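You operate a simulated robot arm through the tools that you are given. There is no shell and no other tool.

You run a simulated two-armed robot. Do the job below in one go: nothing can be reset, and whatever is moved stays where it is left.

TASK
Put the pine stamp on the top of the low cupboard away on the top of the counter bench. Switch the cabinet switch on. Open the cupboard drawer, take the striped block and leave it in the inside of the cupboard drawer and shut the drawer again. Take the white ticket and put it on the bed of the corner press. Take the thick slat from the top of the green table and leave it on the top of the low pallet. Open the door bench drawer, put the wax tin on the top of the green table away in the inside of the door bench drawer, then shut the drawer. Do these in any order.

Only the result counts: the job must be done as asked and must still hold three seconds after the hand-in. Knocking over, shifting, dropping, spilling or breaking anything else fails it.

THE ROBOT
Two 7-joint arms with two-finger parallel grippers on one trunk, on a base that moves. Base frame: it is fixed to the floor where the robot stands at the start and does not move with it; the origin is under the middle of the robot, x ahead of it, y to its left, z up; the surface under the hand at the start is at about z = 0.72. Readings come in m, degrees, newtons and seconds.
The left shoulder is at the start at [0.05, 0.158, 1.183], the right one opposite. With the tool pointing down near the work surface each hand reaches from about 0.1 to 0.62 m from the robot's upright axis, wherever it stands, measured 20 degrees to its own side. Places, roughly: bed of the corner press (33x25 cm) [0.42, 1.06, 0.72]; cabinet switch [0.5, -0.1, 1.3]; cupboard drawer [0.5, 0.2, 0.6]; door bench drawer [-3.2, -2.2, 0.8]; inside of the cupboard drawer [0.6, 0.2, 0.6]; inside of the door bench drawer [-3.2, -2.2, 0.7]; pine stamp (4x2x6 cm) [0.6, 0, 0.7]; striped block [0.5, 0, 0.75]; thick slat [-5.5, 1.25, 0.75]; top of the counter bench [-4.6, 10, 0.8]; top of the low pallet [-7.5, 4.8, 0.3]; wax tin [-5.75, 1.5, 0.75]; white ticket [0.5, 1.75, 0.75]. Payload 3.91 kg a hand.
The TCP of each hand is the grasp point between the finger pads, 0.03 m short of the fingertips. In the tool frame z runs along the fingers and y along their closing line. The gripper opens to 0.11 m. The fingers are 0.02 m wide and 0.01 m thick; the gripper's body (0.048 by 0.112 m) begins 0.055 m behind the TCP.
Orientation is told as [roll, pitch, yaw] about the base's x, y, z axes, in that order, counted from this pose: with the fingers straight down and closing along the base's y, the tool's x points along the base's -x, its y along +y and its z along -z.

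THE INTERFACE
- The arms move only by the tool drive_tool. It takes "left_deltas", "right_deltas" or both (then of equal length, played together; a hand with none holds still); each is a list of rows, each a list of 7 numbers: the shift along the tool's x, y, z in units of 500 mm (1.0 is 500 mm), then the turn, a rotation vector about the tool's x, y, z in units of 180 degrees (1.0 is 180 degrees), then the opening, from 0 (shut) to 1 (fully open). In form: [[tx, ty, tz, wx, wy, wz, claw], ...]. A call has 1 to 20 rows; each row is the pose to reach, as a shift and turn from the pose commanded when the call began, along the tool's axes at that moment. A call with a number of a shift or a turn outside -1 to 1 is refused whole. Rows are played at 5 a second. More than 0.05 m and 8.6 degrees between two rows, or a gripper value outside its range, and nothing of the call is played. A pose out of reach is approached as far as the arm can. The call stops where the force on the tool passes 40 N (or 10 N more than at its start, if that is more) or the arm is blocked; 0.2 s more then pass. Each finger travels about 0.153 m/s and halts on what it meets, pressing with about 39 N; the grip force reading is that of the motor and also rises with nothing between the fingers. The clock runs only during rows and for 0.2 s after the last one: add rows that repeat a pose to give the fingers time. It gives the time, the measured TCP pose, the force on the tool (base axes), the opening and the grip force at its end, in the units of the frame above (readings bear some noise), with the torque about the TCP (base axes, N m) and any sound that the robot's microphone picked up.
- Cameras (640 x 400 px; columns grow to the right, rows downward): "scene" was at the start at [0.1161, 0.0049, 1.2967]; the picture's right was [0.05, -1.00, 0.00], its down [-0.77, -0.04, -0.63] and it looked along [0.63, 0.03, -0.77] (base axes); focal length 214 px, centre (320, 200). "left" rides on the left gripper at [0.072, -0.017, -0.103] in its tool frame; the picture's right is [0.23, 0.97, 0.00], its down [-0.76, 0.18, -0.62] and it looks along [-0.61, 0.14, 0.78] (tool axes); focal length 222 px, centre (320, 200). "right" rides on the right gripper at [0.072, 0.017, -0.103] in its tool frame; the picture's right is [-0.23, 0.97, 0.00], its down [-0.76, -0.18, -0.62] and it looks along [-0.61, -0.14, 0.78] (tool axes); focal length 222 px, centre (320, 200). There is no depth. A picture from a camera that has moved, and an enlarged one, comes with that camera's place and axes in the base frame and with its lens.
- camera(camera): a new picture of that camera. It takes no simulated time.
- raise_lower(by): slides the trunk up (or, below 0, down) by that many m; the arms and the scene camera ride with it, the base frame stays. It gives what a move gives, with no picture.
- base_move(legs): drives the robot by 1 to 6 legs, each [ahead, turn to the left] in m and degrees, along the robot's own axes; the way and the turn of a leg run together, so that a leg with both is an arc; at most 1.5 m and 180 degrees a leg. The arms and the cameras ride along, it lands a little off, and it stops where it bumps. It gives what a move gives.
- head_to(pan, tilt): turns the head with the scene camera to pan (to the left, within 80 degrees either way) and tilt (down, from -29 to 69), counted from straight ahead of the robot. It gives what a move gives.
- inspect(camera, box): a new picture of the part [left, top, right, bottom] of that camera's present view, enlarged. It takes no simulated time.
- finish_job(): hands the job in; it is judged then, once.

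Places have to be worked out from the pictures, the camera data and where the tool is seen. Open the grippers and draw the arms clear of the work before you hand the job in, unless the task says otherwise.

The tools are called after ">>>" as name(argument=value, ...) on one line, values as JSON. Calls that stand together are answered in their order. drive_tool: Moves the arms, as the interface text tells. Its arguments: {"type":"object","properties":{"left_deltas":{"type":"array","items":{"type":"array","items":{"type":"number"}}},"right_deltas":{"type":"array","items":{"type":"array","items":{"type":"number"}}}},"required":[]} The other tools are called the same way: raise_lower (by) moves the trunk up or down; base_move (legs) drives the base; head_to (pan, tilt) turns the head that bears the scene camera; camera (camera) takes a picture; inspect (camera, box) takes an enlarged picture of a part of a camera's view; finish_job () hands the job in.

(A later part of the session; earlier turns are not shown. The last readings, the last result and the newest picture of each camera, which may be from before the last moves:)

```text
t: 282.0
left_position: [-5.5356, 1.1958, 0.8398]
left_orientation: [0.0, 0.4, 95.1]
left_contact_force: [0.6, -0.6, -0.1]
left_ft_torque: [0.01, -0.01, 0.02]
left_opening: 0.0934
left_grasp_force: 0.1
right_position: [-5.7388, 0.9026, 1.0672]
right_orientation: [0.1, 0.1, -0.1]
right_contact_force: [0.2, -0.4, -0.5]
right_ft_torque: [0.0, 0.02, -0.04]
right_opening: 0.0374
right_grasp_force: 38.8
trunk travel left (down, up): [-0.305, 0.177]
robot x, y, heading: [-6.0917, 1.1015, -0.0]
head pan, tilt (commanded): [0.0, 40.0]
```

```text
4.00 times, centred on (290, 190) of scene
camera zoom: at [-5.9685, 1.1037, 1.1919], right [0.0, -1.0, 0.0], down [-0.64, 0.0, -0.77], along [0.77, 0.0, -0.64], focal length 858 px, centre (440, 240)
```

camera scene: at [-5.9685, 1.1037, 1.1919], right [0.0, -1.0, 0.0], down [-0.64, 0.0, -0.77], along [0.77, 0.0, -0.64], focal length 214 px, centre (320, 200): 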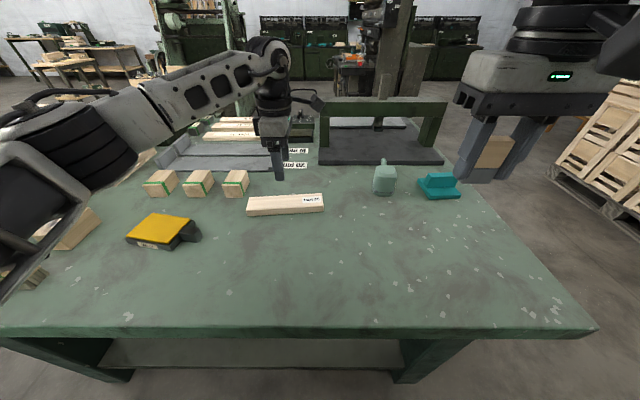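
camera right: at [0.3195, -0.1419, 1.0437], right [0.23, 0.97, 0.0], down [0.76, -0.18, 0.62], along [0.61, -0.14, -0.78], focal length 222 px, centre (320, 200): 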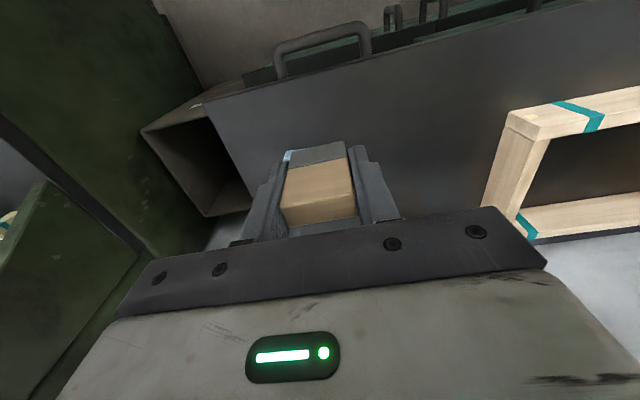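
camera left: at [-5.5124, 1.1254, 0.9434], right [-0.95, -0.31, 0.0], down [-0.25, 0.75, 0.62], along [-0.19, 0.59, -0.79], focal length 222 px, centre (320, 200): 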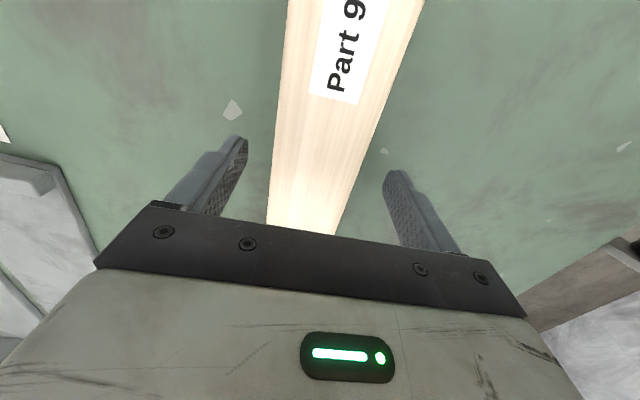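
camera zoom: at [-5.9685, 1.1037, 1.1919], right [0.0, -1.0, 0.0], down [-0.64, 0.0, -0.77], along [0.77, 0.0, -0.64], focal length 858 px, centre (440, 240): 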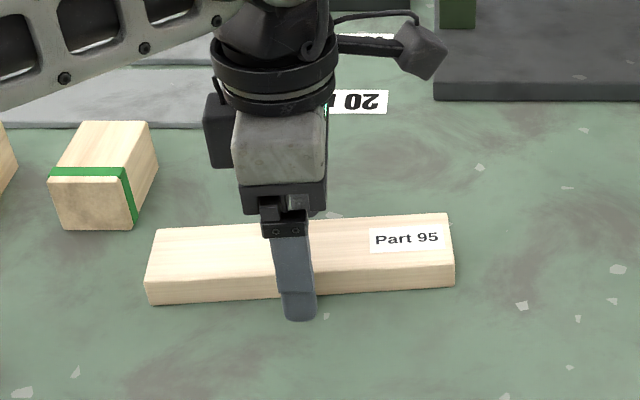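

Both fingers straddle the slat near its middle. I lower 5 mm more and close.

>>> drive_tool(left_deltas=[[0, 0, 0.01, 0, 0, 0, 0.85], [0, 0, 0.01, 0, 0, 0, 0.6], [0, 0, 0.01, 0, 0, 0, 0.35], [0, 0, 0.01, 0, 0, 0, 0.35], [0, 0, 0.01, 0, 0, 0, 0.35]])

>>> camera(camera="left")

```text
t: 283.2
left_position: [-5.5363, 1.1957, 0.8343]
left_orientation: [-0.1, 0.3, 95.0]
left_contact_force: [-0.7, 1.3, 0.8]
left_ft_torque: [-0.07, -0.03, 0.02]
left_opening: 0.0539
left_grasp_force: 39.1
right_position: [-5.7392, 0.9031, 1.0681]
right_orientation: [0.0, 0.1, -0.1]
right_contact_force: [0.2, 0.0, -0.7]
right_ft_torque: [0.01, -0.03, -0.01]
right_opening: 0.0372
right_grasp_force: 39.5
trunk travel left (down, up): [-0.305, 0.177]
robot x, y, heading: [-6.0926, 1.103, 0.1]
head pan, tilt (commanded): [0.0, 40.0]
```

```text
taken
camera left: at [-5.5125, 1.1251, 0.9384], right [-0.95, -0.31, 0.0], down [-0.25, 0.75, 0.62], along [-0.19, 0.59, -0.78], focal length 222 px, centre (320, 200)
```

left: 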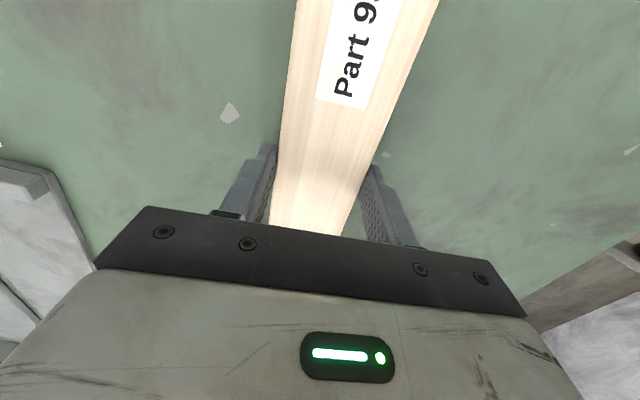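

Gripped at 53.9 mm. I lift the slat and bring it back toward me.

>>> drive_tool(left_deltas=[[0, 0, -0.02, 0, 0, 0, 0.35], [0, 0, -0.08, 0, 0, 0, 0.35], [0, 0, -0.16, 0, 0, 0, 0.35], [0, 0, -0.24, 0, 0, 0, 0.35], [0, 0.06, -0.3, 0, 0, 0, 0.35], [0, 0.13, -0.34, 0, 0, 0, 0.35], [0, 0.21, -0.36, 0, 0, 0, 0.35], [0, 0.29, -0.36, 0, 0, 0, 0.35]])

>>> camera(camera="scene")

>>> camera(camera="left")

```text
t: 285.0
left_position: [-5.6823, 1.184, 1.0136]
left_orientation: [-0.2, 0.3, 95.1]
left_contact_force: [0.4, 0.1, -1.1]
left_ft_torque: [0.01, -0.01, 0.0]
left_opening: 0.054
left_grasp_force: 39.2
right_position: [-5.7395, 0.903, 1.0676]
right_orientation: [0.0, 0.1, -0.1]
right_contact_force: [0.4, -0.5, -0.2]
right_ft_torque: [0.01, 0.03, -0.01]
right_opening: 0.0373
right_grasp_force: 39.2
trunk travel left (down, up): [-0.305, 0.177]
robot x, y, heading: [-6.0975, 1.1012, 0.3]
head pan, tilt (commanded): [0.0, 40.0]
```

```text
taken
camera scene: at [-5.9686, 1.1037, 1.1919], right [0.0, -1.0, 0.0], down [-0.64, 0.0, -0.77], along [0.77, 0.0, -0.64], focal length 214 px, centre (320, 200)
```

scene: 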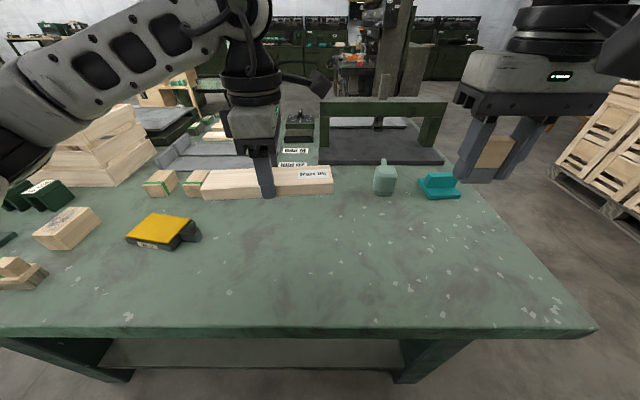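

```text
taken
camera left: at [-5.6585, 1.1136, 1.1179], right [-0.95, -0.31, 0.0], down [-0.25, 0.75, 0.62], along [-0.19, 0.59, -0.78], focal length 222 px, centre (320, 200)
```

left: 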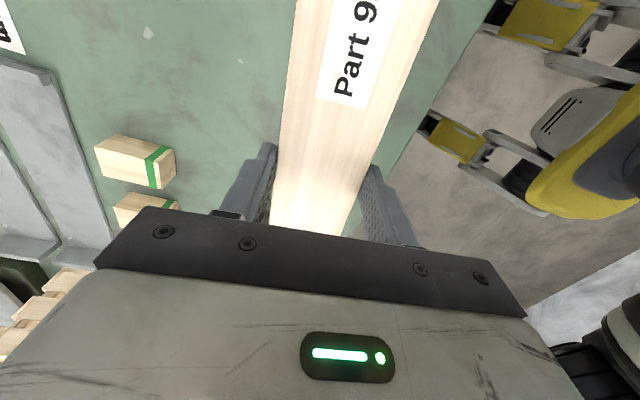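

Slat held; neighbours untouched. I shift it slightly left, raise the trunk, back off from the table and turn left (+y) toward the low pallet.

>>> drive_tool(left_deltas=[[-0.07, 0.03, -0.03, 0, 0, 0, 0.35], [-0.14, 0.06, -0.06, 0, 0, 0, 0.35]])

>>> base_move(legs=[[-0.55, 0], [0, 90]])

>>> raise_lower(by=0.12)

>>> head_to(pan=0, tilt=20)

>>> camera(camera="scene")

```text
t: 285.6
left_position: [-5.7167, 1.2511, 1.0429]
left_orientation: [-0.1, 0.3, 95.2]
left_contact_force: [0.3, -0.9, -1.5]
left_ft_torque: [0.0, -0.03, 0.01]
left_opening: 0.054
left_grasp_force: 38.9
right_position: [-5.7407, 0.9034, 1.0684]
right_orientation: [0.0, 0.1, -0.1]
right_contact_force: [-0.3, 0.0, -0.9]
right_ft_torque: [0.0, 0.02, 0.01]
right_opening: 0.0374
right_grasp_force: 38.8
trunk travel left (down, up): [-0.305, 0.177]
robot x, y, heading: [-6.0916, 1.1014, 0.1]
head pan, tilt (commanded): [0.0, 40.0]
```

```text
t: 292.6
left_position: [-6.7922, 1.4784, 1.0433]
left_orientation: [-0.1, 0.2, -175.3]
left_contact_force: [-0.9, 0.6, -1.1]
left_ft_torque: [0.01, 0.01, -0.02]
left_opening: 0.0539
left_grasp_force: 38.8
right_position: [-6.4442, 1.4557, 1.0675]
right_orientation: [-0.1, 0.1, 89.6]
right_contact_force: [-0.6, -0.1, -0.6]
right_ft_torque: [0.02, -0.02, 0.01]
right_opening: 0.0374
right_grasp_force: 39.6
trunk travel left (down, up): [-0.305, 0.177]
robot x, y, heading: [-6.6433, 1.1025, 89.8]
head pan, tilt (commanded): [0.0, 40.0]
```

```text
t: 294.1
left_position: [-6.7924, 1.4795, 1.1636]
left_orientation: [-0.1, 0.3, -175.2]
left_contact_force: [0.3, 0.1, -0.7]
left_ft_torque: [-0.02, -0.02, 0.0]
left_opening: 0.0539
left_grasp_force: 38.2
right_position: [-6.4431, 1.4532, 1.1877]
right_orientation: [0.0, 0.2, 89.6]
right_contact_force: [-0.1, 1.2, -1.3]
right_ft_torque: [-0.02, -0.01, -0.03]
right_opening: 0.0374
right_grasp_force: 38.3
trunk travel left (down, up): [-0.425, 0.057]
robot x, y, heading: [-6.6462, 1.0993, 89.9]
head pan, tilt (commanded): [0.0, 40.0]
```

```text
t: 294.9
left_position: [-6.7916, 1.4799, 1.1645]
left_orientation: [-0.2, 0.2, -175.3]
left_contact_force: [0.0, -0.2, -0.3]
left_ft_torque: [-0.02, 0.0, -0.01]
left_opening: 0.0539
left_grasp_force: 39.3
right_position: [-6.4451, 1.4535, 1.1883]
right_orientation: [0.0, 0.1, 89.6]
right_contact_force: [-0.2, -0.6, -1.1]
right_ft_torque: [-0.02, 0.0, -0.01]
right_opening: 0.0374
right_grasp_force: 39.1
trunk travel left (down, up): [-0.425, 0.057]
robot x, y, heading: [-6.646, 1.1024, 89.7]
head pan, tilt (commanded): [0.0, 20.0]
```

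```text
taken
camera scene: at [-6.6461, 1.2353, 1.3432], right [1.0, 0.0, 0.0], down [0.0, -0.34, -0.94], along [0.0, 0.94, -0.34], focal length 214 px, centre (320, 200)
```

scene: 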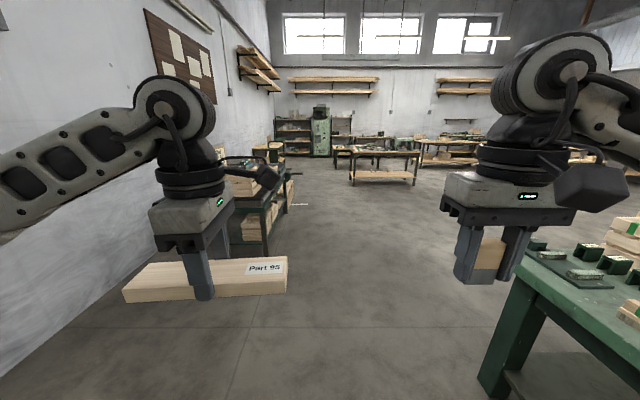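

The way along +y is clear with a small table ahead on the left. I drive 1.3 m and look for the low pallet.

>>> base_move(legs=[[1.3, -5]])

>>> camera(camera="scene")

>>> inspect(camera="scene", box=[200, 120, 420, 280])

```text
t: 301.4
left_position: [-6.6978, 2.7803, 1.1633]
left_orientation: [-0.1, 0.2, 179.6]
left_contact_force: [0.0, 0.4, -1.3]
left_ft_torque: [-0.01, 0.01, 0.03]
left_opening: 0.0541
left_grasp_force: 38.9
right_position: [-6.3546, 2.725, 1.188]
right_orientation: [0.0, 0.1, 84.5]
right_contact_force: [0.1, 0.7, -1.6]
right_ft_torque: [-0.01, 0.02, 0.0]
right_opening: 0.0374
right_grasp_force: 39.0
trunk travel left (down, up): [-0.425, 0.057]
robot x, y, heading: [-6.5888, 2.3897, 84.5]
head pan, tilt (commanded): [0.0, 20.0]
```

```text
taken
camera scene: at [-6.5745, 2.5252, 1.3433], right [1.0, -0.09, 0.0], down [-0.03, -0.34, -0.94], along [0.09, 0.94, -0.34], focal length 214 px, centre (320, 200)
```

scene: 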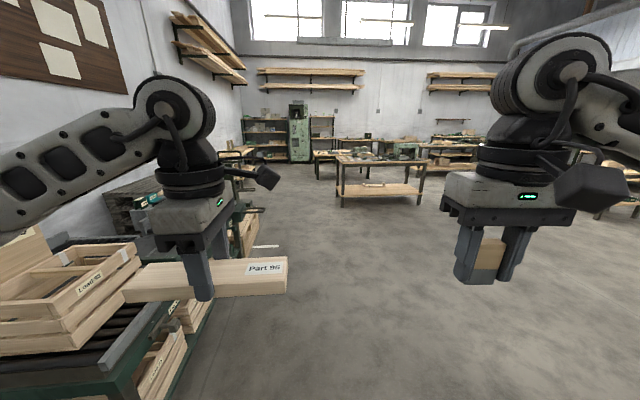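

```text
2.50 times, centred on (310, 200) of scene
camera zoom: at [-6.5745, 2.5252, 1.3433], right [1.0, -0.09, 0.0], down [-0.03, -0.34, -0.94], along [0.09, 0.94, -0.34], focal length 536 px, centre (345, 200)
```

zoom: 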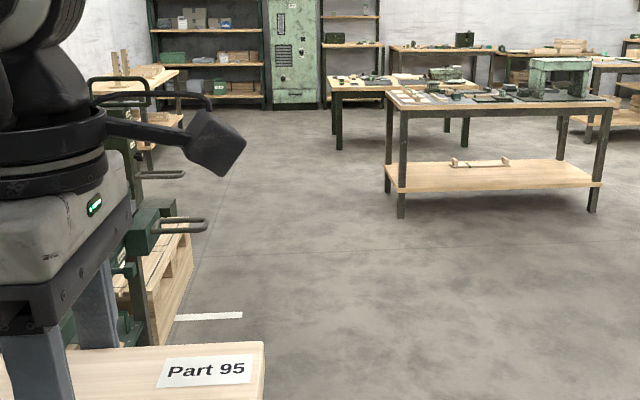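

The conveyor with crates on the left is close to my left elbow, so I swing out to the right before continuing along +y.

>>> base_move(legs=[[0, -25], [0.8, 0], [0, 30], [0.9, 0]])

>>> head_to(pan=45, tilt=25)

>>> camera(camera="scene")

>>> head_to(pan=0, tilt=25)

>>> camera(camera="scene")

```text
t: 312.8
left_position: [-6.3291, 4.3641, 1.1633]
left_orientation: [-0.1, 0.2, -175.5]
left_contact_force: [0.5, -0.3, -0.5]
left_ft_torque: [0.01, -0.01, -0.01]
left_opening: 0.054
left_grasp_force: 39.1
right_position: [-5.9809, 4.3374, 1.1876]
right_orientation: [-0.1, 0.1, 89.5]
right_contact_force: [0.1, -0.1, -1.2]
right_ft_torque: [-0.03, -0.02, 0.04]
right_opening: 0.0376
right_grasp_force: 39.5
trunk travel left (down, up): [-0.425, 0.057]
robot x, y, heading: [-6.1839, 3.9833, 89.5]
head pan, tilt (commanded): [0.0, 20.0]
```

```text
t: 313.9
left_position: [-6.3288, 4.3635, 1.1632]
left_orientation: [-0.1, 0.2, -175.5]
left_contact_force: [0.3, -0.6, -1.2]
left_ft_torque: [0.01, 0.01, 0.01]
left_opening: 0.054
left_grasp_force: 39.3
right_position: [-5.9811, 4.3383, 1.1886]
right_orientation: [0.1, 0.1, 89.4]
right_contact_force: [-0.3, 0.9, -0.2]
right_ft_torque: [0.0, 0.0, 0.02]
right_opening: 0.0377
right_grasp_force: 38.9
trunk travel left (down, up): [-0.425, 0.057]
robot x, y, heading: [-6.1846, 3.9876, 89.7]
head pan, tilt (commanded): [45.0, 25.0]
```

```text
taken
camera scene: at [-6.2488, 4.0919, 1.3352], right [0.71, 0.7, 0.0], down [0.3, -0.3, -0.91], along [-0.64, 0.64, -0.42], focal length 214 px, centre (320, 200)
```

scene: 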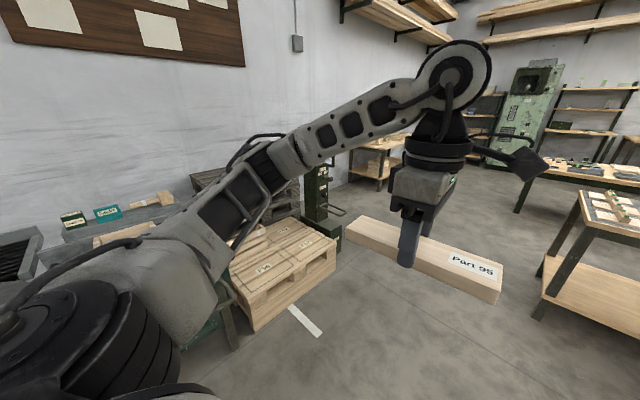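

```text
t: 315.0
left_position: [-6.3284, 4.3644, 1.164]
left_orientation: [-0.1, 0.2, -175.5]
left_contact_force: [0.0, -0.1, -1.0]
left_ft_torque: [0.02, 0.01, 0.02]
left_opening: 0.054
left_grasp_force: 38.9
right_position: [-5.9814, 4.3375, 1.1889]
right_orientation: [0.0, 0.2, 89.4]
right_contact_force: [-0.5, 0.1, -0.3]
right_ft_torque: [-0.04, -0.03, 0.02]
right_opening: 0.0373
right_grasp_force: 38.3
trunk travel left (down, up): [-0.425, 0.057]
robot x, y, heading: [-6.1845, 3.9826, 89.5]
head pan, tilt (commanded): [0.0, 25.0]
```

```text
taken
camera scene: at [-6.1837, 4.1185, 1.3352], right [1.0, 0.0, 0.0], down [0.0, -0.42, -0.91], along [0.0, 0.91, -0.42], focal length 214 px, centre (320, 200)
```

scene: 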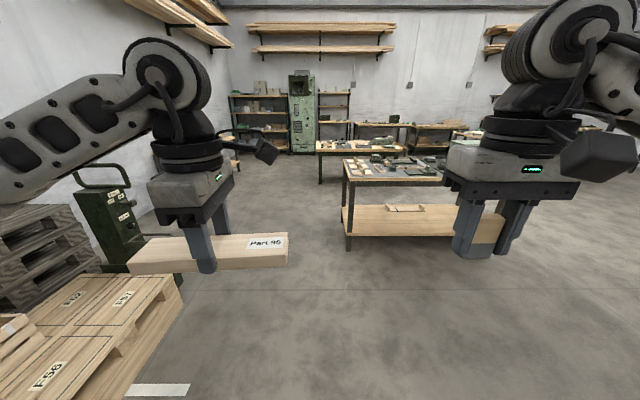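

The low pallet is on my left: x≈-7.85…-7.19, y≈4.43…5.2, top z≈0.3. I drive up to y≈4.75 and turn left to face it.

>>> base_move(legs=[[0.75, 0], [0, 90]])

>>> head_to(pan=0, tilt=40)

>>> camera(camera="scene")

```text
t: 323.0
left_position: [-6.557, 4.5916, 1.1639]
left_orientation: [-0.1, 0.2, -84.8]
left_contact_force: [-0.5, -0.2, -1.4]
left_ft_torque: [-0.02, -0.05, -0.03]
left_opening: 0.0542
left_grasp_force: 39.6
right_position: [-6.536, 4.9389, 1.1869]
right_orientation: [0.1, 0.1, -180.0]
right_contact_force: [-0.3, 0.2, 0.1]
right_ft_torque: [-0.02, -0.02, -0.03]
right_opening: 0.0375
right_grasp_force: 39.0
trunk travel left (down, up): [-0.425, 0.057]
robot x, y, heading: [-6.1781, 4.7437, -180.0]
head pan, tilt (commanded): [0.0, 25.0]
```

```text
t: 323.7
left_position: [-6.5573, 4.5911, 1.164]
left_orientation: [-0.1, 0.1, -84.9]
left_contact_force: [-0.2, 0.3, -1.5]
left_ft_torque: [0.03, 0.01, 0.01]
left_opening: 0.0541
left_grasp_force: 39.2
right_position: [-6.5356, 4.939, 1.1877]
right_orientation: [0.0, 0.2, -179.9]
right_contact_force: [-0.5, -0.3, -0.4]
right_ft_torque: [0.01, 0.03, 0.04]
right_opening: 0.0375
right_grasp_force: 39.4
trunk travel left (down, up): [-0.425, 0.057]
robot x, y, heading: [-6.1822, 4.7406, -179.6]
head pan, tilt (commanded): [0.0, 40.0]
```

```text
taken
camera scene: at [-6.3057, 4.7413, 1.3119], right [-0.01, 1.0, 0.0], down [0.64, 0.0, -0.77], along [-0.77, 0.0, -0.64], focal length 214 px, centre (320, 200)
```

scene: 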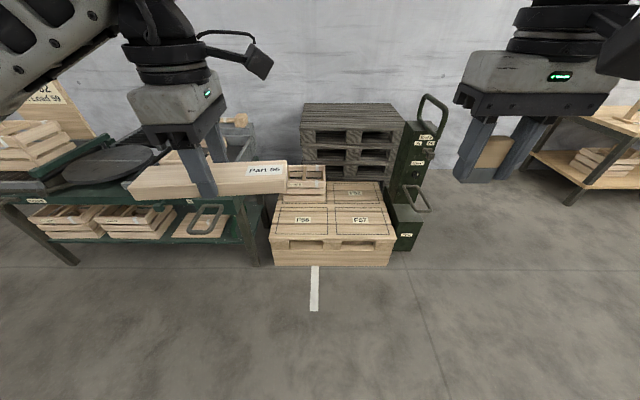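

>>> inspect(camera="scene", box=[250, 90, 450, 280])

```text
2.11 times, centred on (350, 185) of scene
camera zoom: at [-6.3057, 4.7413, 1.3119], right [-0.01, 1.0, 0.0], down [0.64, 0.0, -0.77], along [-0.77, 0.0, -0.64], focal length 452 px, centre (257, 232)
```

zoom: 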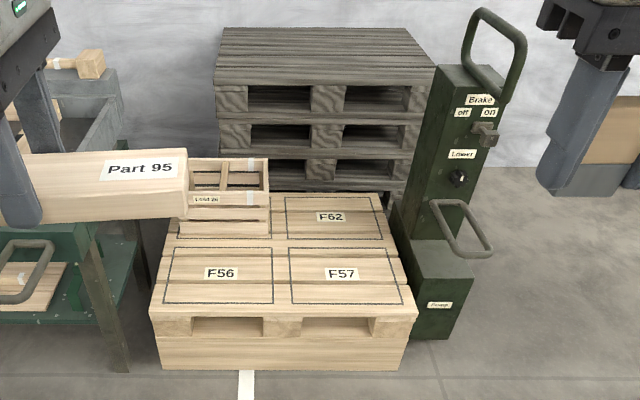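

The light low pallet has free cells F56/F57 in front. I drive 0.55 m closer and lower the trunk fully for placing the slat on cell F56.

>>> base_move(legs=[[0.53, 0]])

>>> raise_lower(by=-0.3)

>>> head_to(pan=10, tilt=50)

>>> camera(camera="scene")

>>> camera(camera="left")

```text
t: 326.8
left_position: [-7.0864, 4.5879, 1.1631]
left_orientation: [-0.2, 0.2, -84.8]
left_contact_force: [0.5, 0.3, -0.9]
left_ft_torque: [-0.02, -0.01, 0.02]
left_opening: 0.0541
left_grasp_force: 39.0
right_position: [-7.0623, 4.9367, 1.1888]
right_orientation: [0.0, 0.1, -180.1]
right_contact_force: [-1.0, -0.1, 0.3]
right_ft_torque: [-0.02, -0.01, -0.01]
right_opening: 0.0375
right_grasp_force: 39.0
trunk travel left (down, up): [-0.425, 0.057]
robot x, y, heading: [-6.7056, 4.7393, -179.6]
head pan, tilt (commanded): [0.0, 40.0]
```

```text
t: 329.8
left_position: [-7.0853, 4.5887, 0.8637]
left_orientation: [0.0, 0.3, -84.8]
left_contact_force: [0.5, 0.2, -0.6]
left_ft_torque: [0.0, -0.02, 0.03]
left_opening: 0.0539
left_grasp_force: 38.8
right_position: [-7.0638, 4.9385, 0.8883]
right_orientation: [0.0, 0.1, -180.1]
right_contact_force: [0.1, 0.3, -0.7]
right_ft_torque: [-0.02, -0.03, 0.01]
right_opening: 0.0374
right_grasp_force: 39.2
trunk travel left (down, up): [-0.125, 0.357]
robot x, y, heading: [-6.7047, 4.7378, -179.9]
head pan, tilt (commanded): [0.0, 40.0]
```

```text
t: 330.5
left_position: [-7.0857, 4.5899, 0.8624]
left_orientation: [-0.1, 0.1, -84.8]
left_contact_force: [0.6, -0.3, -0.4]
left_ft_torque: [-0.01, 0.0, -0.04]
left_opening: 0.054
left_grasp_force: 39.5
right_position: [-7.0623, 4.9364, 0.8886]
right_orientation: [0.0, 0.2, -179.9]
right_contact_force: [0.4, 1.3, -0.3]
right_ft_torque: [0.02, 0.03, -0.01]
right_opening: 0.0374
right_grasp_force: 39.1
trunk travel left (down, up): [-0.125, 0.357]
robot x, y, heading: [-6.7083, 4.7389, -179.5]
head pan, tilt (commanded): [10.0, 50.0]
```

```text
taken
camera scene: at [-6.8243, 4.7248, 0.9978], right [-0.18, 0.98, 0.0], down [0.75, 0.14, -0.64], along [-0.63, -0.12, -0.77], focal length 214 px, centre (320, 200)
```

scene: 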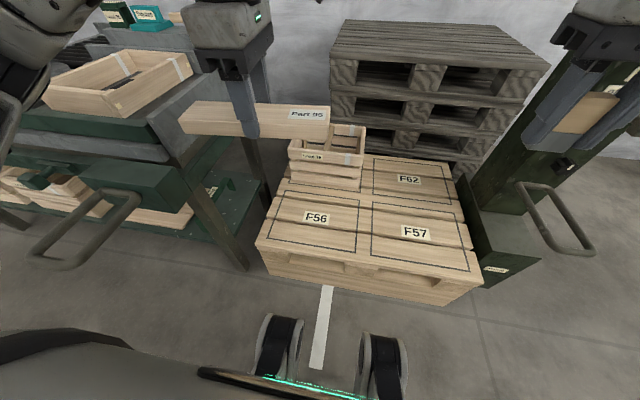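

```text
taken
camera left: at [-7.1083, 4.659, 0.9673], right [0.95, 0.31, 0.0], down [0.25, -0.74, 0.62], along [0.19, -0.59, -0.79], focal length 222 px, centre (320, 200)
```

left: 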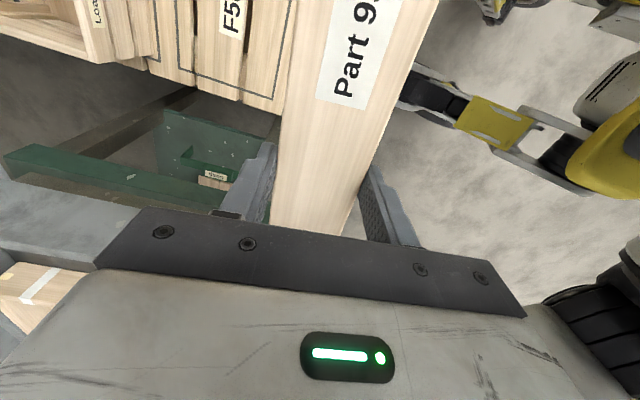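

The pallet measures where I expected (F56 centre about (-7.30, 4.62)). I lower the trunk 10 cm more and carry the slat over F56 at mid height.

>>> raise_lower(by=-0.1)

>>> drive_tool(left_deltas=[[0.0174, -0.0524, 0.05, 0, 0, 0, 0.35], [0.0347, -0.1048, 0.1, 0, 0, 0, 0.35], [0.052, -0.1572, 0.15, 0, 0, 0, 0.35], [0.0693, -0.2096, 0.2, 0, 0, 0, 0.35], [0.0866, -0.262, 0.26, 0, 0, 0, 0.35], [0.104, -0.3144, 0.32, 0, 0, 0, 0.35], [0.1213, -0.3668, 0.38, 0, 0, 0, 0.35], [0.1386, -0.4192, 0.44, 0, 0, 0, 0.35], [0.1386, -0.4192, 0.5, 0, 0, 0, 0.35]])

>>> camera(camera="scene")

>>> camera(camera="left")

```text
t: 331.9
left_position: [-7.0856, 4.5888, 0.7641]
left_orientation: [-0.1, 0.3, -84.9]
left_contact_force: [0.1, -0.2, -2.3]
left_ft_torque: [0.0, 0.02, 0.01]
left_opening: 0.0543
left_grasp_force: 39.4
right_position: [-7.0635, 4.9364, 0.788]
right_orientation: [-0.1, 0.2, -180.0]
right_contact_force: [0.2, 0.3, -1.2]
right_ft_torque: [0.01, -0.05, 0.01]
right_opening: 0.0376
right_grasp_force: 38.5
trunk travel left (down, up): [-0.025, 0.457]
robot x, y, heading: [-6.7068, 4.7372, -179.5]
head pan, tilt (commanded): [10.0, 50.0]
```

```text
t: 333.9
left_position: [-7.3005, 4.6402, 0.5151]
left_orientation: [-0.2, 0.3, -84.9]
left_contact_force: [-0.6, -0.1, -1.0]
left_ft_torque: [0.01, -0.01, 0.02]
left_opening: 0.0542
left_grasp_force: 38.4
right_position: [-7.0636, 4.9368, 0.7875]
right_orientation: [0.0, 0.0, -180.0]
right_contact_force: [0.2, 0.6, 0.2]
right_ft_torque: [0.0, 0.0, 0.01]
right_opening: 0.0374
right_grasp_force: 39.2
trunk travel left (down, up): [-0.025, 0.457]
robot x, y, heading: [-6.7083, 4.7393, -179.5]
head pan, tilt (commanded): [10.0, 50.0]
```

```text
taken
camera scene: at [-6.8242, 4.7248, 0.8978], right [-0.18, 0.98, 0.0], down [0.75, 0.14, -0.64], along [-0.63, -0.12, -0.77], focal length 214 px, centre (320, 200)
```

scene: 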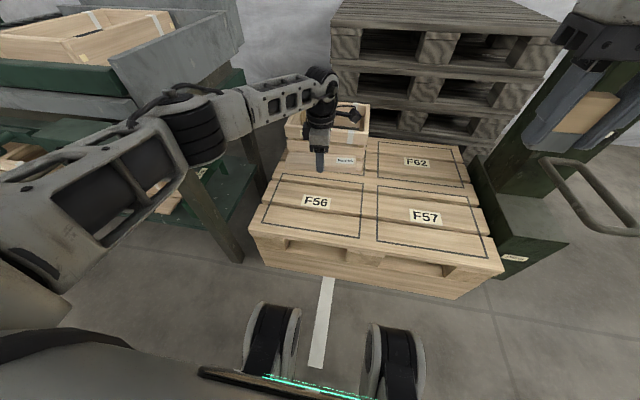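

```text
taken
camera left: at [-7.3236, 4.7097, 0.6188], right [0.95, 0.31, 0.0], down [0.25, -0.75, 0.62], along [0.19, -0.59, -0.79], focal length 222 px, centre (320, 200)
```

left: 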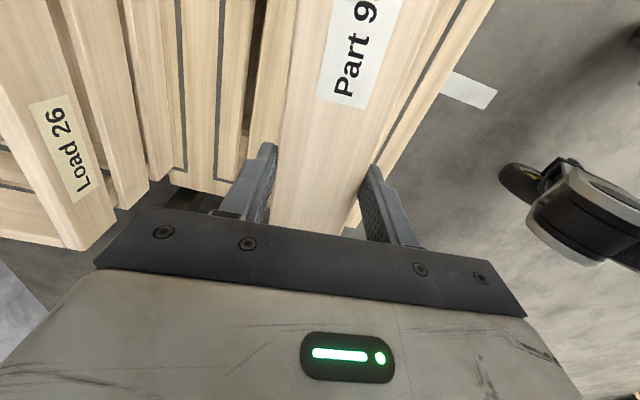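

The slat is over cell F56, clear of the crate. I lower it near the deck and then in small steps until it touches.

>>> drive_tool(left_deltas=[[0, 0, 0.07, 0, 0, 0, 0.35], [0, 0, 0.14, 0, 0, 0, 0.35], [0, 0, 0.21, 0, 0, 0, 0.35], [0, 0, 0.27, 0, 0, 0, 0.35], [0, 0, 0.31, 0, 0, 0, 0.35], [0, 0, 0.325, 0, 0, 0, 0.35], [0, 0, 0.335, 0, 0, 0, 0.35], [0, 0, 0.335, 0, 0, 0, 0.35]])

>>> camera(camera="left")

>>> inspect(camera="scene", box=[220, 90, 420, 260])

```text
t: 335.7
left_position: [-7.2847, 4.6354, 0.3642]
left_orientation: [-0.1, 0.3, -84.8]
left_contact_force: [0.2, 0.0, -1.2]
left_ft_torque: [0.05, -0.03, -0.01]
left_opening: 0.0541
left_grasp_force: 38.7
left hand out of reach, approached as far as the arm can: row 4, 5, 6, 7, 8
right_position: [-7.0629, 4.9363, 0.7881]
right_orientation: [0.0, 0.1, -180.0]
right_contact_force: [0.0, -0.6, -0.4]
right_ft_torque: [0.02, 0.01, 0.0]
right_opening: 0.0377
right_grasp_force: 39.0
trunk travel left (down, up): [-0.025, 0.457]
robot x, y, heading: [-6.7075, 4.7381, -179.5]
head pan, tilt (commanded): [10.0, 50.0]
```

```text
taken
camera left: at [-7.3074, 4.7064, 0.4681], right [0.95, 0.31, 0.0], down [0.25, -0.75, 0.62], along [0.19, -0.59, -0.79], focal length 222 px, centre (320, 200)
```

left: 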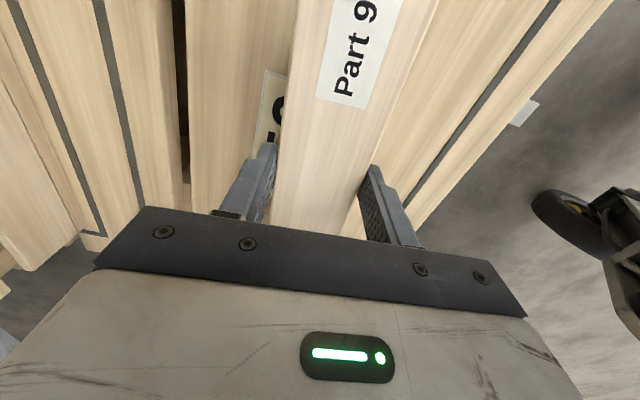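

```text
2.35 times, centred on (320, 175) of scene
camera zoom: at [-6.8243, 4.7247, 0.8977], right [-0.18, 0.98, 0.0], down [0.75, 0.14, -0.64], along [-0.63, -0.12, -0.77], focal length 505 px, centre (320, 259)
```

zoom: 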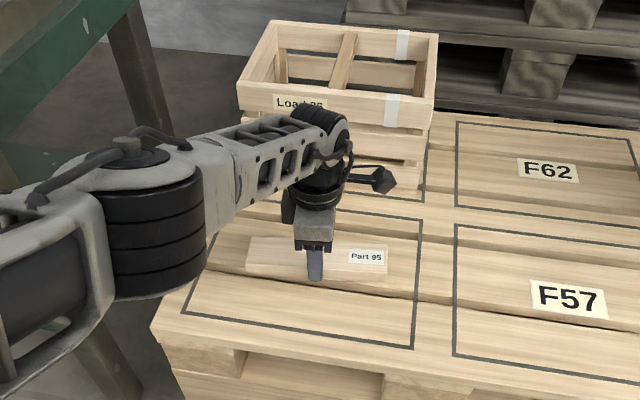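

The arm runs out of reach 3 cm above the deck. I lower the trunk by its remaining 2 cm and pull the hand 3 cm closer so it can go further down.

>>> raise_lower(by=-0.018)

>>> drive_tool(left_deltas=[[0, 0.03, 0, 0, 0, 0, 0.35], [0, 0.06, 0, 0, 0, 0, 0.35], [0, 0.06, 0.008, 0, 0, 0, 0.35], [0, 0.06, 0.014, 0, 0, 0, 0.35], [0, 0.06, 0.02, 0, 0, 0, 0.35], [0, 0.06, 0.024, 0, 0, 0, 0.35]])

>>> inspect(camera="scene", box=[220, 90, 420, 260])

```text
t: 336.3
left_position: [-7.2847, 4.6368, 0.346]
left_orientation: [-0.1, 0.2, -84.8]
left_contact_force: [-0.6, 0.5, -0.8]
left_ft_torque: [-0.01, -0.01, 0.01]
left_opening: 0.0542
left_grasp_force: 39.0
right_position: [-7.063, 4.9361, 0.7697]
right_orientation: [0.0, 0.1, -180.0]
right_contact_force: [0.8, -0.4, -0.5]
right_ft_torque: [-0.04, 0.02, -0.01]
right_opening: 0.0376
right_grasp_force: 39.1
trunk travel left (down, up): [-0.007, 0.475]
robot x, y, heading: [-6.7084, 4.7339, -179.6]
head pan, tilt (commanded): [10.0, 50.0]
```

```text
t: 337.7
left_position: [-7.2549, 4.6381, 0.3359]
left_orientation: [0.0, 0.3, -84.8]
left_contact_force: [1.5, 0.5, 2.1]
left_ft_torque: [-0.31, -0.19, 0.1]
left_opening: 0.0542
left_grasp_force: 39.5
right_position: [-7.0621, 4.9362, 0.7713]
right_orientation: [0.0, 0.1, -180.0]
right_contact_force: [0.4, -0.1, -0.8]
right_ft_torque: [0.03, -0.01, 0.03]
right_opening: 0.0373
right_grasp_force: 39.3
trunk travel left (down, up): [-0.007, 0.475]
robot x, y, heading: [-6.7084, 4.7359, -179.7]
head pan, tilt (commanded): [10.0, 50.0]
```

```text
2.35 times, centred on (320, 175) of scene
camera zoom: at [-6.8241, 4.7248, 0.8798], right [-0.18, 0.98, 0.0], down [0.75, 0.14, -0.64], along [-0.63, -0.12, -0.77], focal length 505 px, centre (320, 259)
```

zoom: 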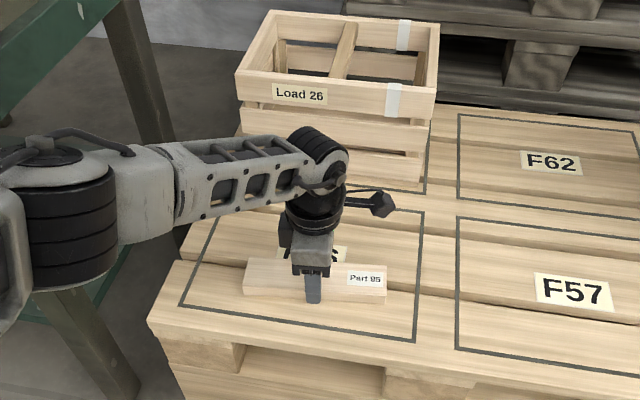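

The slat is just touching the deck (slight upward force). I settle 1 mm more, open the fingers and lift away.

>>> drive_tool(left_deltas=[[0, 0, 0.003, 0, 0, 0, 0.35], [0, 0, 0.003, 0, 0, 0, 0.6], [0, 0, 0.003, 0, 0, 0, 0.8], [0, 0, 0.003, 0, 0, 0, 0.8], [0, 0, -0.03, 0, 0, 0, 0.8], [0, 0, -0.1, 0, 0, 0, 0.8], [0, 0, -0.18, 0, 0, 0, 0.8], [0, 0, -0.26, 0, 0, 0, 0.8]])

>>> camera(camera="left")

>>> camera(camera="scene")

```text
t: 339.5
left_position: [-7.2544, 4.6386, 0.4654]
left_orientation: [-0.1, 0.2, -84.8]
left_contact_force: [-0.6, 0.6, -0.6]
left_ft_torque: [0.01, 0.02, -0.01]
left_opening: 0.0881
left_grasp_force: 0.2
right_position: [-7.063, 4.9362, 0.7713]
right_orientation: [0.0, 0.2, -180.0]
right_contact_force: [-0.8, 0.6, -0.1]
right_ft_torque: [0.0, -0.01, 0.0]
right_opening: 0.0373
right_grasp_force: 38.4
trunk travel left (down, up): [-0.007, 0.475]
robot x, y, heading: [-6.707, 4.7385, -179.4]
head pan, tilt (commanded): [10.0, 50.0]
```

```text
taken
camera left: at [-7.2763, 4.7084, 0.5687], right [0.95, 0.31, 0.0], down [0.25, -0.74, 0.62], along [0.19, -0.59, -0.78], focal length 222 px, centre (320, 200)
```

left: 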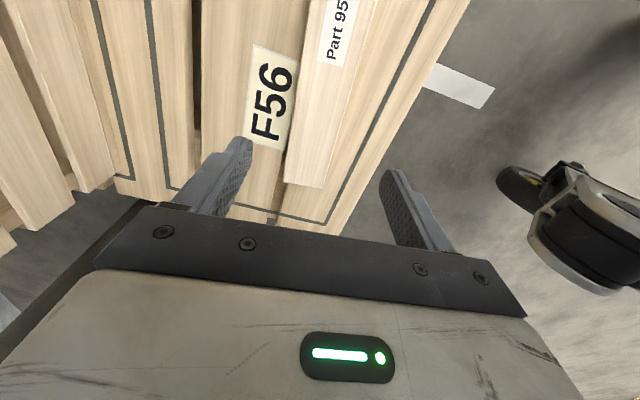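

```text
taken
camera scene: at [-6.8243, 4.7247, 0.8797], right [-0.18, 0.98, 0.0], down [0.75, 0.14, -0.64], along [-0.63, -0.12, -0.77], focal length 214 px, centre (320, 200)
```

scene: 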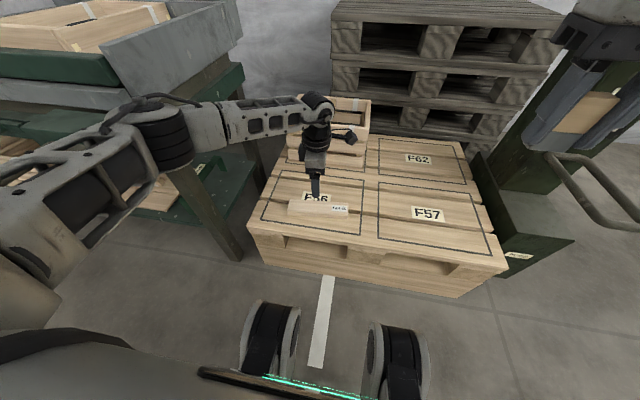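

The slat lies flat on the low pallet. I raise the left hand, pull it back, and then raise the trunk and back away.

>>> drive_tool(left_deltas=[[0, 0, -0.08, 0, 0, 0, 0.8], [0, 0.03, -0.16, 0, 0, 0, 0.8], [0, 0.08, -0.23, 0, 0, 0, 0.8], [0, 0.15, -0.29, 0, 0, 0, 0.8], [0, 0.23, -0.34, 0, 0, 0, 0.8], [0, 0.31, -0.38, 0, 0, 0, 0.8], [0, 0.37, -0.42, 0, 0, 0, 0.8]])

>>> raise_lower(by=0.418)

>>> base_move(legs=[[-0.5, 0]])

>>> camera(camera="scene")

```text
t: 341.1
left_position: [-7.0688, 4.6543, 0.6745]
left_orientation: [-0.1, 0.3, -84.6]
left_contact_force: [0.9, 0.4, -0.3]
left_ft_torque: [-0.04, 0.01, 0.02]
left_opening: 0.0879
left_grasp_force: 0.1
right_position: [-7.0623, 4.9368, 0.7711]
right_orientation: [0.0, 0.1, -180.0]
right_contact_force: [0.1, 0.6, -0.5]
right_ft_torque: [-0.02, 0.01, -0.01]
right_opening: 0.0376
right_grasp_force: 39.3
trunk travel left (down, up): [-0.007, 0.475]
robot x, y, heading: [-6.7085, 4.7353, -179.6]
head pan, tilt (commanded): [10.0, 50.0]
```

```text
refused: 0.418 is not a number from -0.4 to 0.4
```

```text
t: 344.1
left_position: [-6.57, 4.6576, 0.673]
left_orientation: [-0.1, 0.3, -84.8]
left_contact_force: [0.1, -1.1, 0.0]
left_ft_torque: [0.0, 0.0, 0.02]
left_opening: 0.088
left_grasp_force: 0.0
right_position: [-6.5631, 4.94, 0.7688]
right_orientation: [0.1, 0.2, -179.9]
right_contact_force: [-0.5, -0.1, -0.6]
right_ft_torque: [-0.01, 0.0, -0.01]
right_opening: 0.0375
right_grasp_force: 38.8
trunk travel left (down, up): [-0.007, 0.475]
robot x, y, heading: [-6.2057, 4.741, -179.8]
head pan, tilt (commanded): [10.0, 50.0]
```

```text
taken
camera scene: at [-6.3242, 4.728, 0.8797], right [-0.18, 0.98, 0.0], down [0.75, 0.14, -0.64], along [-0.63, -0.12, -0.77], focal length 214 px, centre (320, 200)
```

scene: 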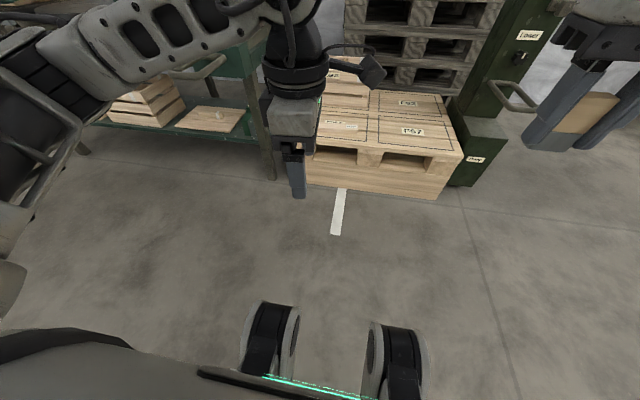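

I raise the trunk to travel height, turn the left hand back to its neutral yaw and turn the robot toward +y to look for the counter bench.

>>> raise_lower(by=0.4)

>>> drive_tool(left_deltas=[[0, 0, 0, 0, 0, 0.044, 0.8], [0, 0, 0, 0, 0, 0.088, 0.8], [0, 0, 0, 0, 0, 0.132, 0.8], [0, 0, 0, 0, 0, 0.176, 0.8], [0, 0, 0, 0, 0, 0.22, 0.8], [0, 0, 0, 0, 0, 0.264, 0.8], [0, 0, 0, 0, 0, 0.308, 0.8], [0, 0, 0, 0, 0, 0.352, 0.8], [0, 0, 0, 0, 0, 0.396, 0.8], [0, 0, 0, 0, 0, 0.44, 0.8], [0, 0, 0, 0, 0, 0.484, 0.8], [0, 0, 0, 0, 0, 0.528, 0.8]])

>>> base_move(legs=[[-0.3, 0], [0, -90]])

>>> head_to(pan=0, tilt=15)

>>> camera(camera="scene")

```text
t: 347.9
left_position: [-6.5704, 4.6567, 1.0733]
left_orientation: [-0.1, 0.3, -84.8]
left_contact_force: [0.3, 0.4, 0.0]
left_ft_torque: [0.0, 0.01, 0.01]
left_opening: 0.0882
left_grasp_force: 0.1
right_position: [-6.5632, 4.9393, 1.1709]
right_orientation: [0.0, 0.1, -180.0]
right_contact_force: [-0.5, 0.4, -0.2]
right_ft_torque: [0.03, 0.03, 0.01]
right_opening: 0.0373
right_grasp_force: 38.5
trunk travel left (down, up): [-0.407, 0.075]
robot x, y, heading: [-6.2067, 4.7415, -179.8]
head pan, tilt (commanded): [10.0, 50.0]
```

```text
t: 350.5
left_position: [-6.5703, 4.657, 1.0739]
left_orientation: [-0.2, -0.2, -179.9]
left_contact_force: [-0.4, -0.3, 0.4]
left_ft_torque: [0.0, 0.03, 0.02]
left_opening: 0.0882
left_grasp_force: 0.1
right_position: [-6.5632, 4.9401, 1.1704]
right_orientation: [0.0, 0.0, -179.9]
right_contact_force: [-0.7, 0.5, -1.0]
right_ft_torque: [0.0, 0.0, -0.02]
right_opening: 0.0374
right_grasp_force: 38.8
trunk travel left (down, up): [-0.407, 0.075]
robot x, y, heading: [-6.2094, 4.7409, -179.6]
head pan, tilt (commanded): [10.0, 50.0]
```

```text
t: 356.4
left_position: [-5.9905, 5.1066, 1.0736]
left_orientation: [-0.2, -0.2, 89.7]
left_contact_force: [-0.8, -0.3, -0.3]
left_ft_torque: [-0.05, 0.0, 0.01]
left_opening: 0.088
left_grasp_force: 0.1
right_position: [-5.7066, 5.0975, 1.1706]
right_orientation: [0.0, 0.0, 89.8]
right_contact_force: [0.8, -1.2, -0.4]
right_ft_torque: [-0.03, -0.02, -0.04]
right_opening: 0.0376
right_grasp_force: 39.0
trunk travel left (down, up): [-0.407, 0.075]
robot x, y, heading: [-5.9126, 4.7418, 89.9]
head pan, tilt (commanded): [10.0, 50.0]
```

```text
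t: 357.4
left_position: [-5.9908, 5.1055, 1.074]
left_orientation: [-0.2, -0.2, 89.9]
left_contact_force: [-0.5, 0.1, -0.7]
left_ft_torque: [-0.01, -0.05, -0.01]
left_opening: 0.088
left_grasp_force: 0.0
right_position: [-5.708, 5.0975, 1.1707]
right_orientation: [0.0, 0.1, 89.6]
right_contact_force: [0.4, -0.1, -1.6]
right_ft_torque: [-0.06, -0.01, 0.01]
right_opening: 0.0374
right_grasp_force: 39.4
trunk travel left (down, up): [-0.407, 0.075]
robot x, y, heading: [-5.9137, 4.7454, 89.8]
head pan, tilt (commanded): [0.0, 15.0]
```

```text
taken
camera scene: at [-5.9099, 4.8778, 1.3334], right [1.0, 0.0, 0.0], down [0.0, -0.26, -0.97], along [0.0, 0.97, -0.26], focal length 214 px, centre (320, 200)
```

scene: 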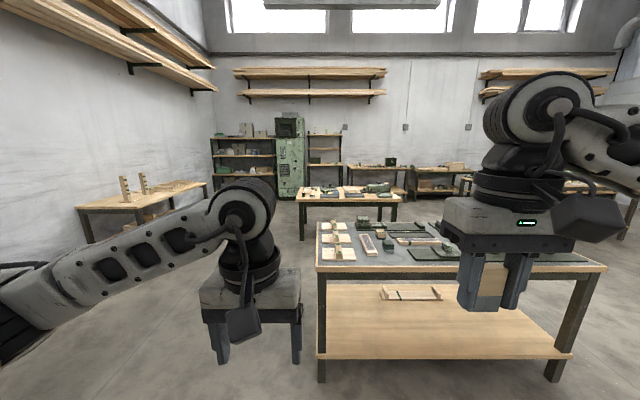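

Several benches ahead; the one at about (-4.6, 10) is against the far wall. I check the right-hand side for the easier passage.

>>> head_to(pan=-45, tilt=15)

>>> camera(camera="scene")

>>> head_to(pan=-10, tilt=10)

>>> inspect(camera="scene", box=[220, 120, 460, 260])

```text
t: 358.5
left_position: [-5.9913, 5.1044, 1.0742]
left_orientation: [-0.2, -0.2, 89.8]
left_contact_force: [0.1, 0.3, 0.4]
left_ft_torque: [0.03, -0.02, -0.01]
left_opening: 0.088
left_grasp_force: 0.0
right_position: [-5.7089, 5.0961, 1.1703]
right_orientation: [0.0, 0.0, 89.7]
right_contact_force: [0.2, 0.8, -0.8]
right_ft_torque: [0.02, 0.01, -0.01]
right_opening: 0.0374
right_grasp_force: 38.7
trunk travel left (down, up): [-0.407, 0.075]
robot x, y, heading: [-5.9109, 4.7406, 89.6]
head pan, tilt (commanded): [-45.0, 15.0]
```

```text
taken
camera scene: at [-5.8439, 4.8505, 1.3334], right [0.71, -0.71, 0.0], down [-0.18, -0.18, -0.97], along [0.68, 0.68, -0.26], focal length 214 px, centre (320, 200)
```

scene: 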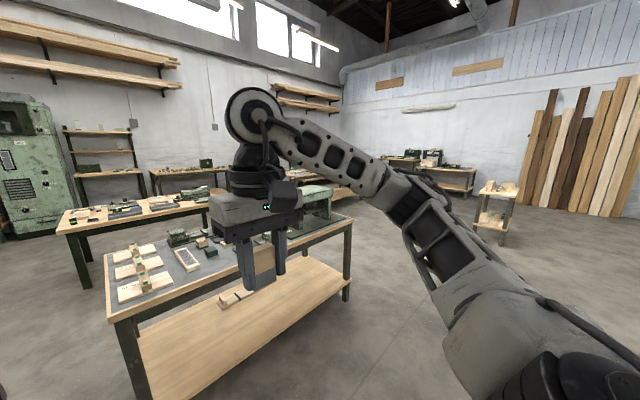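

```text
t: 359.5
left_position: [-5.9911, 5.1045, 1.0741]
left_orientation: [-0.1, -0.2, 89.7]
left_contact_force: [0.9, 0.0, 0.2]
left_ft_torque: [0.01, 0.01, 0.0]
left_opening: 0.0879
left_grasp_force: 0.1
right_position: [-5.7096, 5.0967, 1.1696]
right_orientation: [0.0, 0.2, 89.7]
right_contact_force: [-0.7, -0.1, -1.3]
right_ft_torque: [0.03, 0.0, 0.0]
right_opening: 0.0378
right_grasp_force: 38.9
trunk travel left (down, up): [-0.407, 0.075]
robot x, y, heading: [-5.9081, 4.7478, 89.9]
head pan, tilt (commanded): [-10.0, 10.0]
```

```text
2.67 times, centred on (340, 190) of scene
camera zoom: at [-5.8936, 4.8759, 1.3416], right [0.98, -0.17, 0.0], down [-0.03, -0.17, -0.98], along [0.17, 0.97, -0.17], focal length 572 px, centre (267, 227)
```

zoom: 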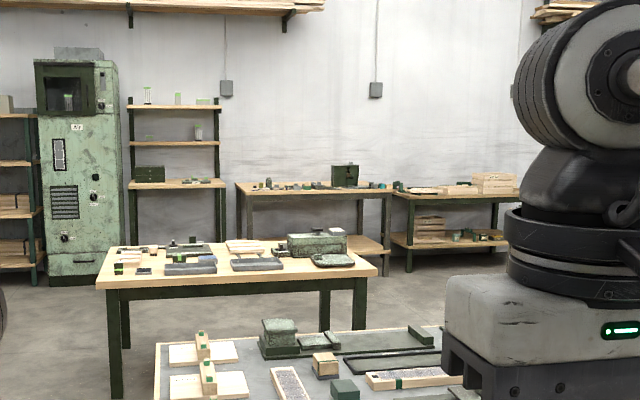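

The counter bench must be the left one of the two wall benches. The right-hand side around the big bench is open, so I go that way.

>>> base_move(legs=[[0, -90], [1.5, 0], [0.5, 0], [0, 90], [1.5, 0]])

>>> head_to(pan=0, tilt=15)

>>> camera(camera="scene")

```text
t: 384.2
left_position: [-3.9903, 6.6051, 1.0738]
left_orientation: [-0.2, -0.1, 89.5]
left_contact_force: [0.3, 0.1, -0.3]
left_ft_torque: [0.01, -0.02, -0.01]
left_opening: 0.0877
left_grasp_force: 0.0
right_position: [-3.7076, 6.5973, 1.1701]
right_orientation: [0.0, 0.1, 89.5]
right_contact_force: [0.2, -0.3, -0.3]
right_ft_torque: [-0.01, -0.01, -0.01]
right_opening: 0.0372
right_grasp_force: 38.9
trunk travel left (down, up): [-0.407, 0.075]
robot x, y, heading: [-3.9088, 6.2473, 89.7]
head pan, tilt (commanded): [-10.0, 10.0]
```

```text
t: 384.9
left_position: [-3.9897, 6.6065, 1.0737]
left_orientation: [-0.2, -0.2, 89.6]
left_contact_force: [0.2, -0.2, 0.1]
left_ft_torque: [0.03, -0.01, -0.04]
left_opening: 0.0881
left_grasp_force: 0.1
right_position: [-3.7073, 6.5967, 1.17]
right_orientation: [0.0, 0.0, 89.5]
right_contact_force: [0.0, -0.2, -1.2]
right_ft_torque: [0.01, 0.03, -0.02]
right_opening: 0.0374
right_grasp_force: 39.0
trunk travel left (down, up): [-0.407, 0.075]
robot x, y, heading: [-3.9109, 6.2435, 89.8]
head pan, tilt (commanded): [0.0, 15.0]
```

```text
taken
camera scene: at [-3.9093, 6.3788, 1.3335], right [1.0, 0.0, 0.0], down [0.0, -0.26, -0.97], along [0.0, 0.97, -0.26], focal length 214 px, centre (320, 200)
```

scene: 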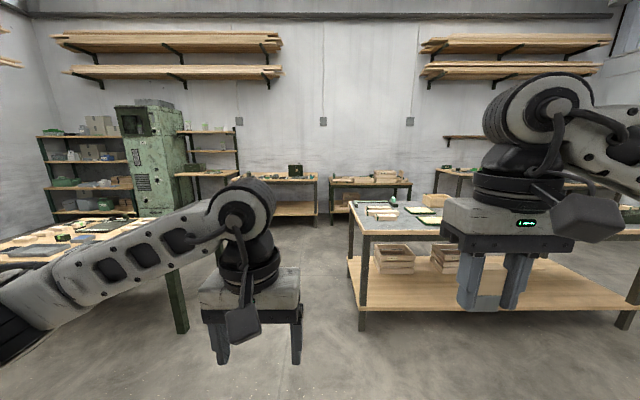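

The target bench is straight ahead beyond a gap between two other benches centred at x≈-4.27. I line up with that gap and drive on.

>>> base_move(legs=[[0, 20.8], [1.03, 0], [0, -20.6], [0.7, 0]])

>>> head_to(pan=0, tilt=20)

>>> camera(camera="scene")

```text
t: 395.9
left_position: [-4.3475, 8.2663, 1.0737]
left_orientation: [-0.2, -0.1, 89.4]
left_contact_force: [0.0, 0.1, -0.6]
left_ft_torque: [-0.02, -0.01, 0.03]
left_opening: 0.0881
left_grasp_force: 0.1
right_position: [-4.0649, 8.2562, 1.1696]
right_orientation: [0.0, 0.1, 89.3]
right_contact_force: [-0.7, -0.5, -0.4]
right_ft_torque: [-0.01, 0.02, 0.01]
right_opening: 0.0375
right_grasp_force: 39.1
trunk travel left (down, up): [-0.407, 0.075]
robot x, y, heading: [-4.2673, 7.9055, 89.5]
head pan, tilt (commanded): [0.0, 15.0]
```

```text
t: 396.5
left_position: [-4.347, 8.2675, 1.0738]
left_orientation: [-0.1, -0.2, 89.4]
left_contact_force: [0.2, -0.7, -0.2]
left_ft_torque: [-0.01, 0.03, -0.03]
left_opening: 0.0881
left_grasp_force: 0.2
right_position: [-4.0657, 8.2558, 1.1706]
right_orientation: [0.0, 0.2, 89.3]
right_contact_force: [0.3, -0.7, -0.7]
right_ft_torque: [0.0, 0.01, -0.01]
right_opening: 0.037
right_grasp_force: 39.2
trunk travel left (down, up): [-0.407, 0.075]
robot x, y, heading: [-4.2728, 7.9016, 89.7]
head pan, tilt (commanded): [0.0, 20.0]
```

```text
taken
camera scene: at [-4.2676, 8.0378, 1.3253], right [1.0, -0.01, 0.0], down [0.0, -0.34, -0.94], along [0.01, 0.94, -0.34], focal length 214 px, centre (320, 200)
```

scene: 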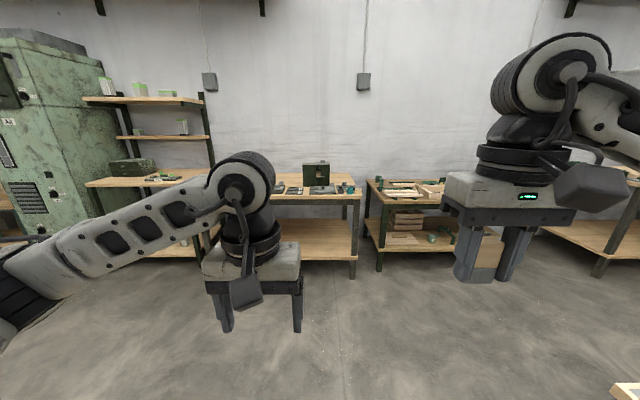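

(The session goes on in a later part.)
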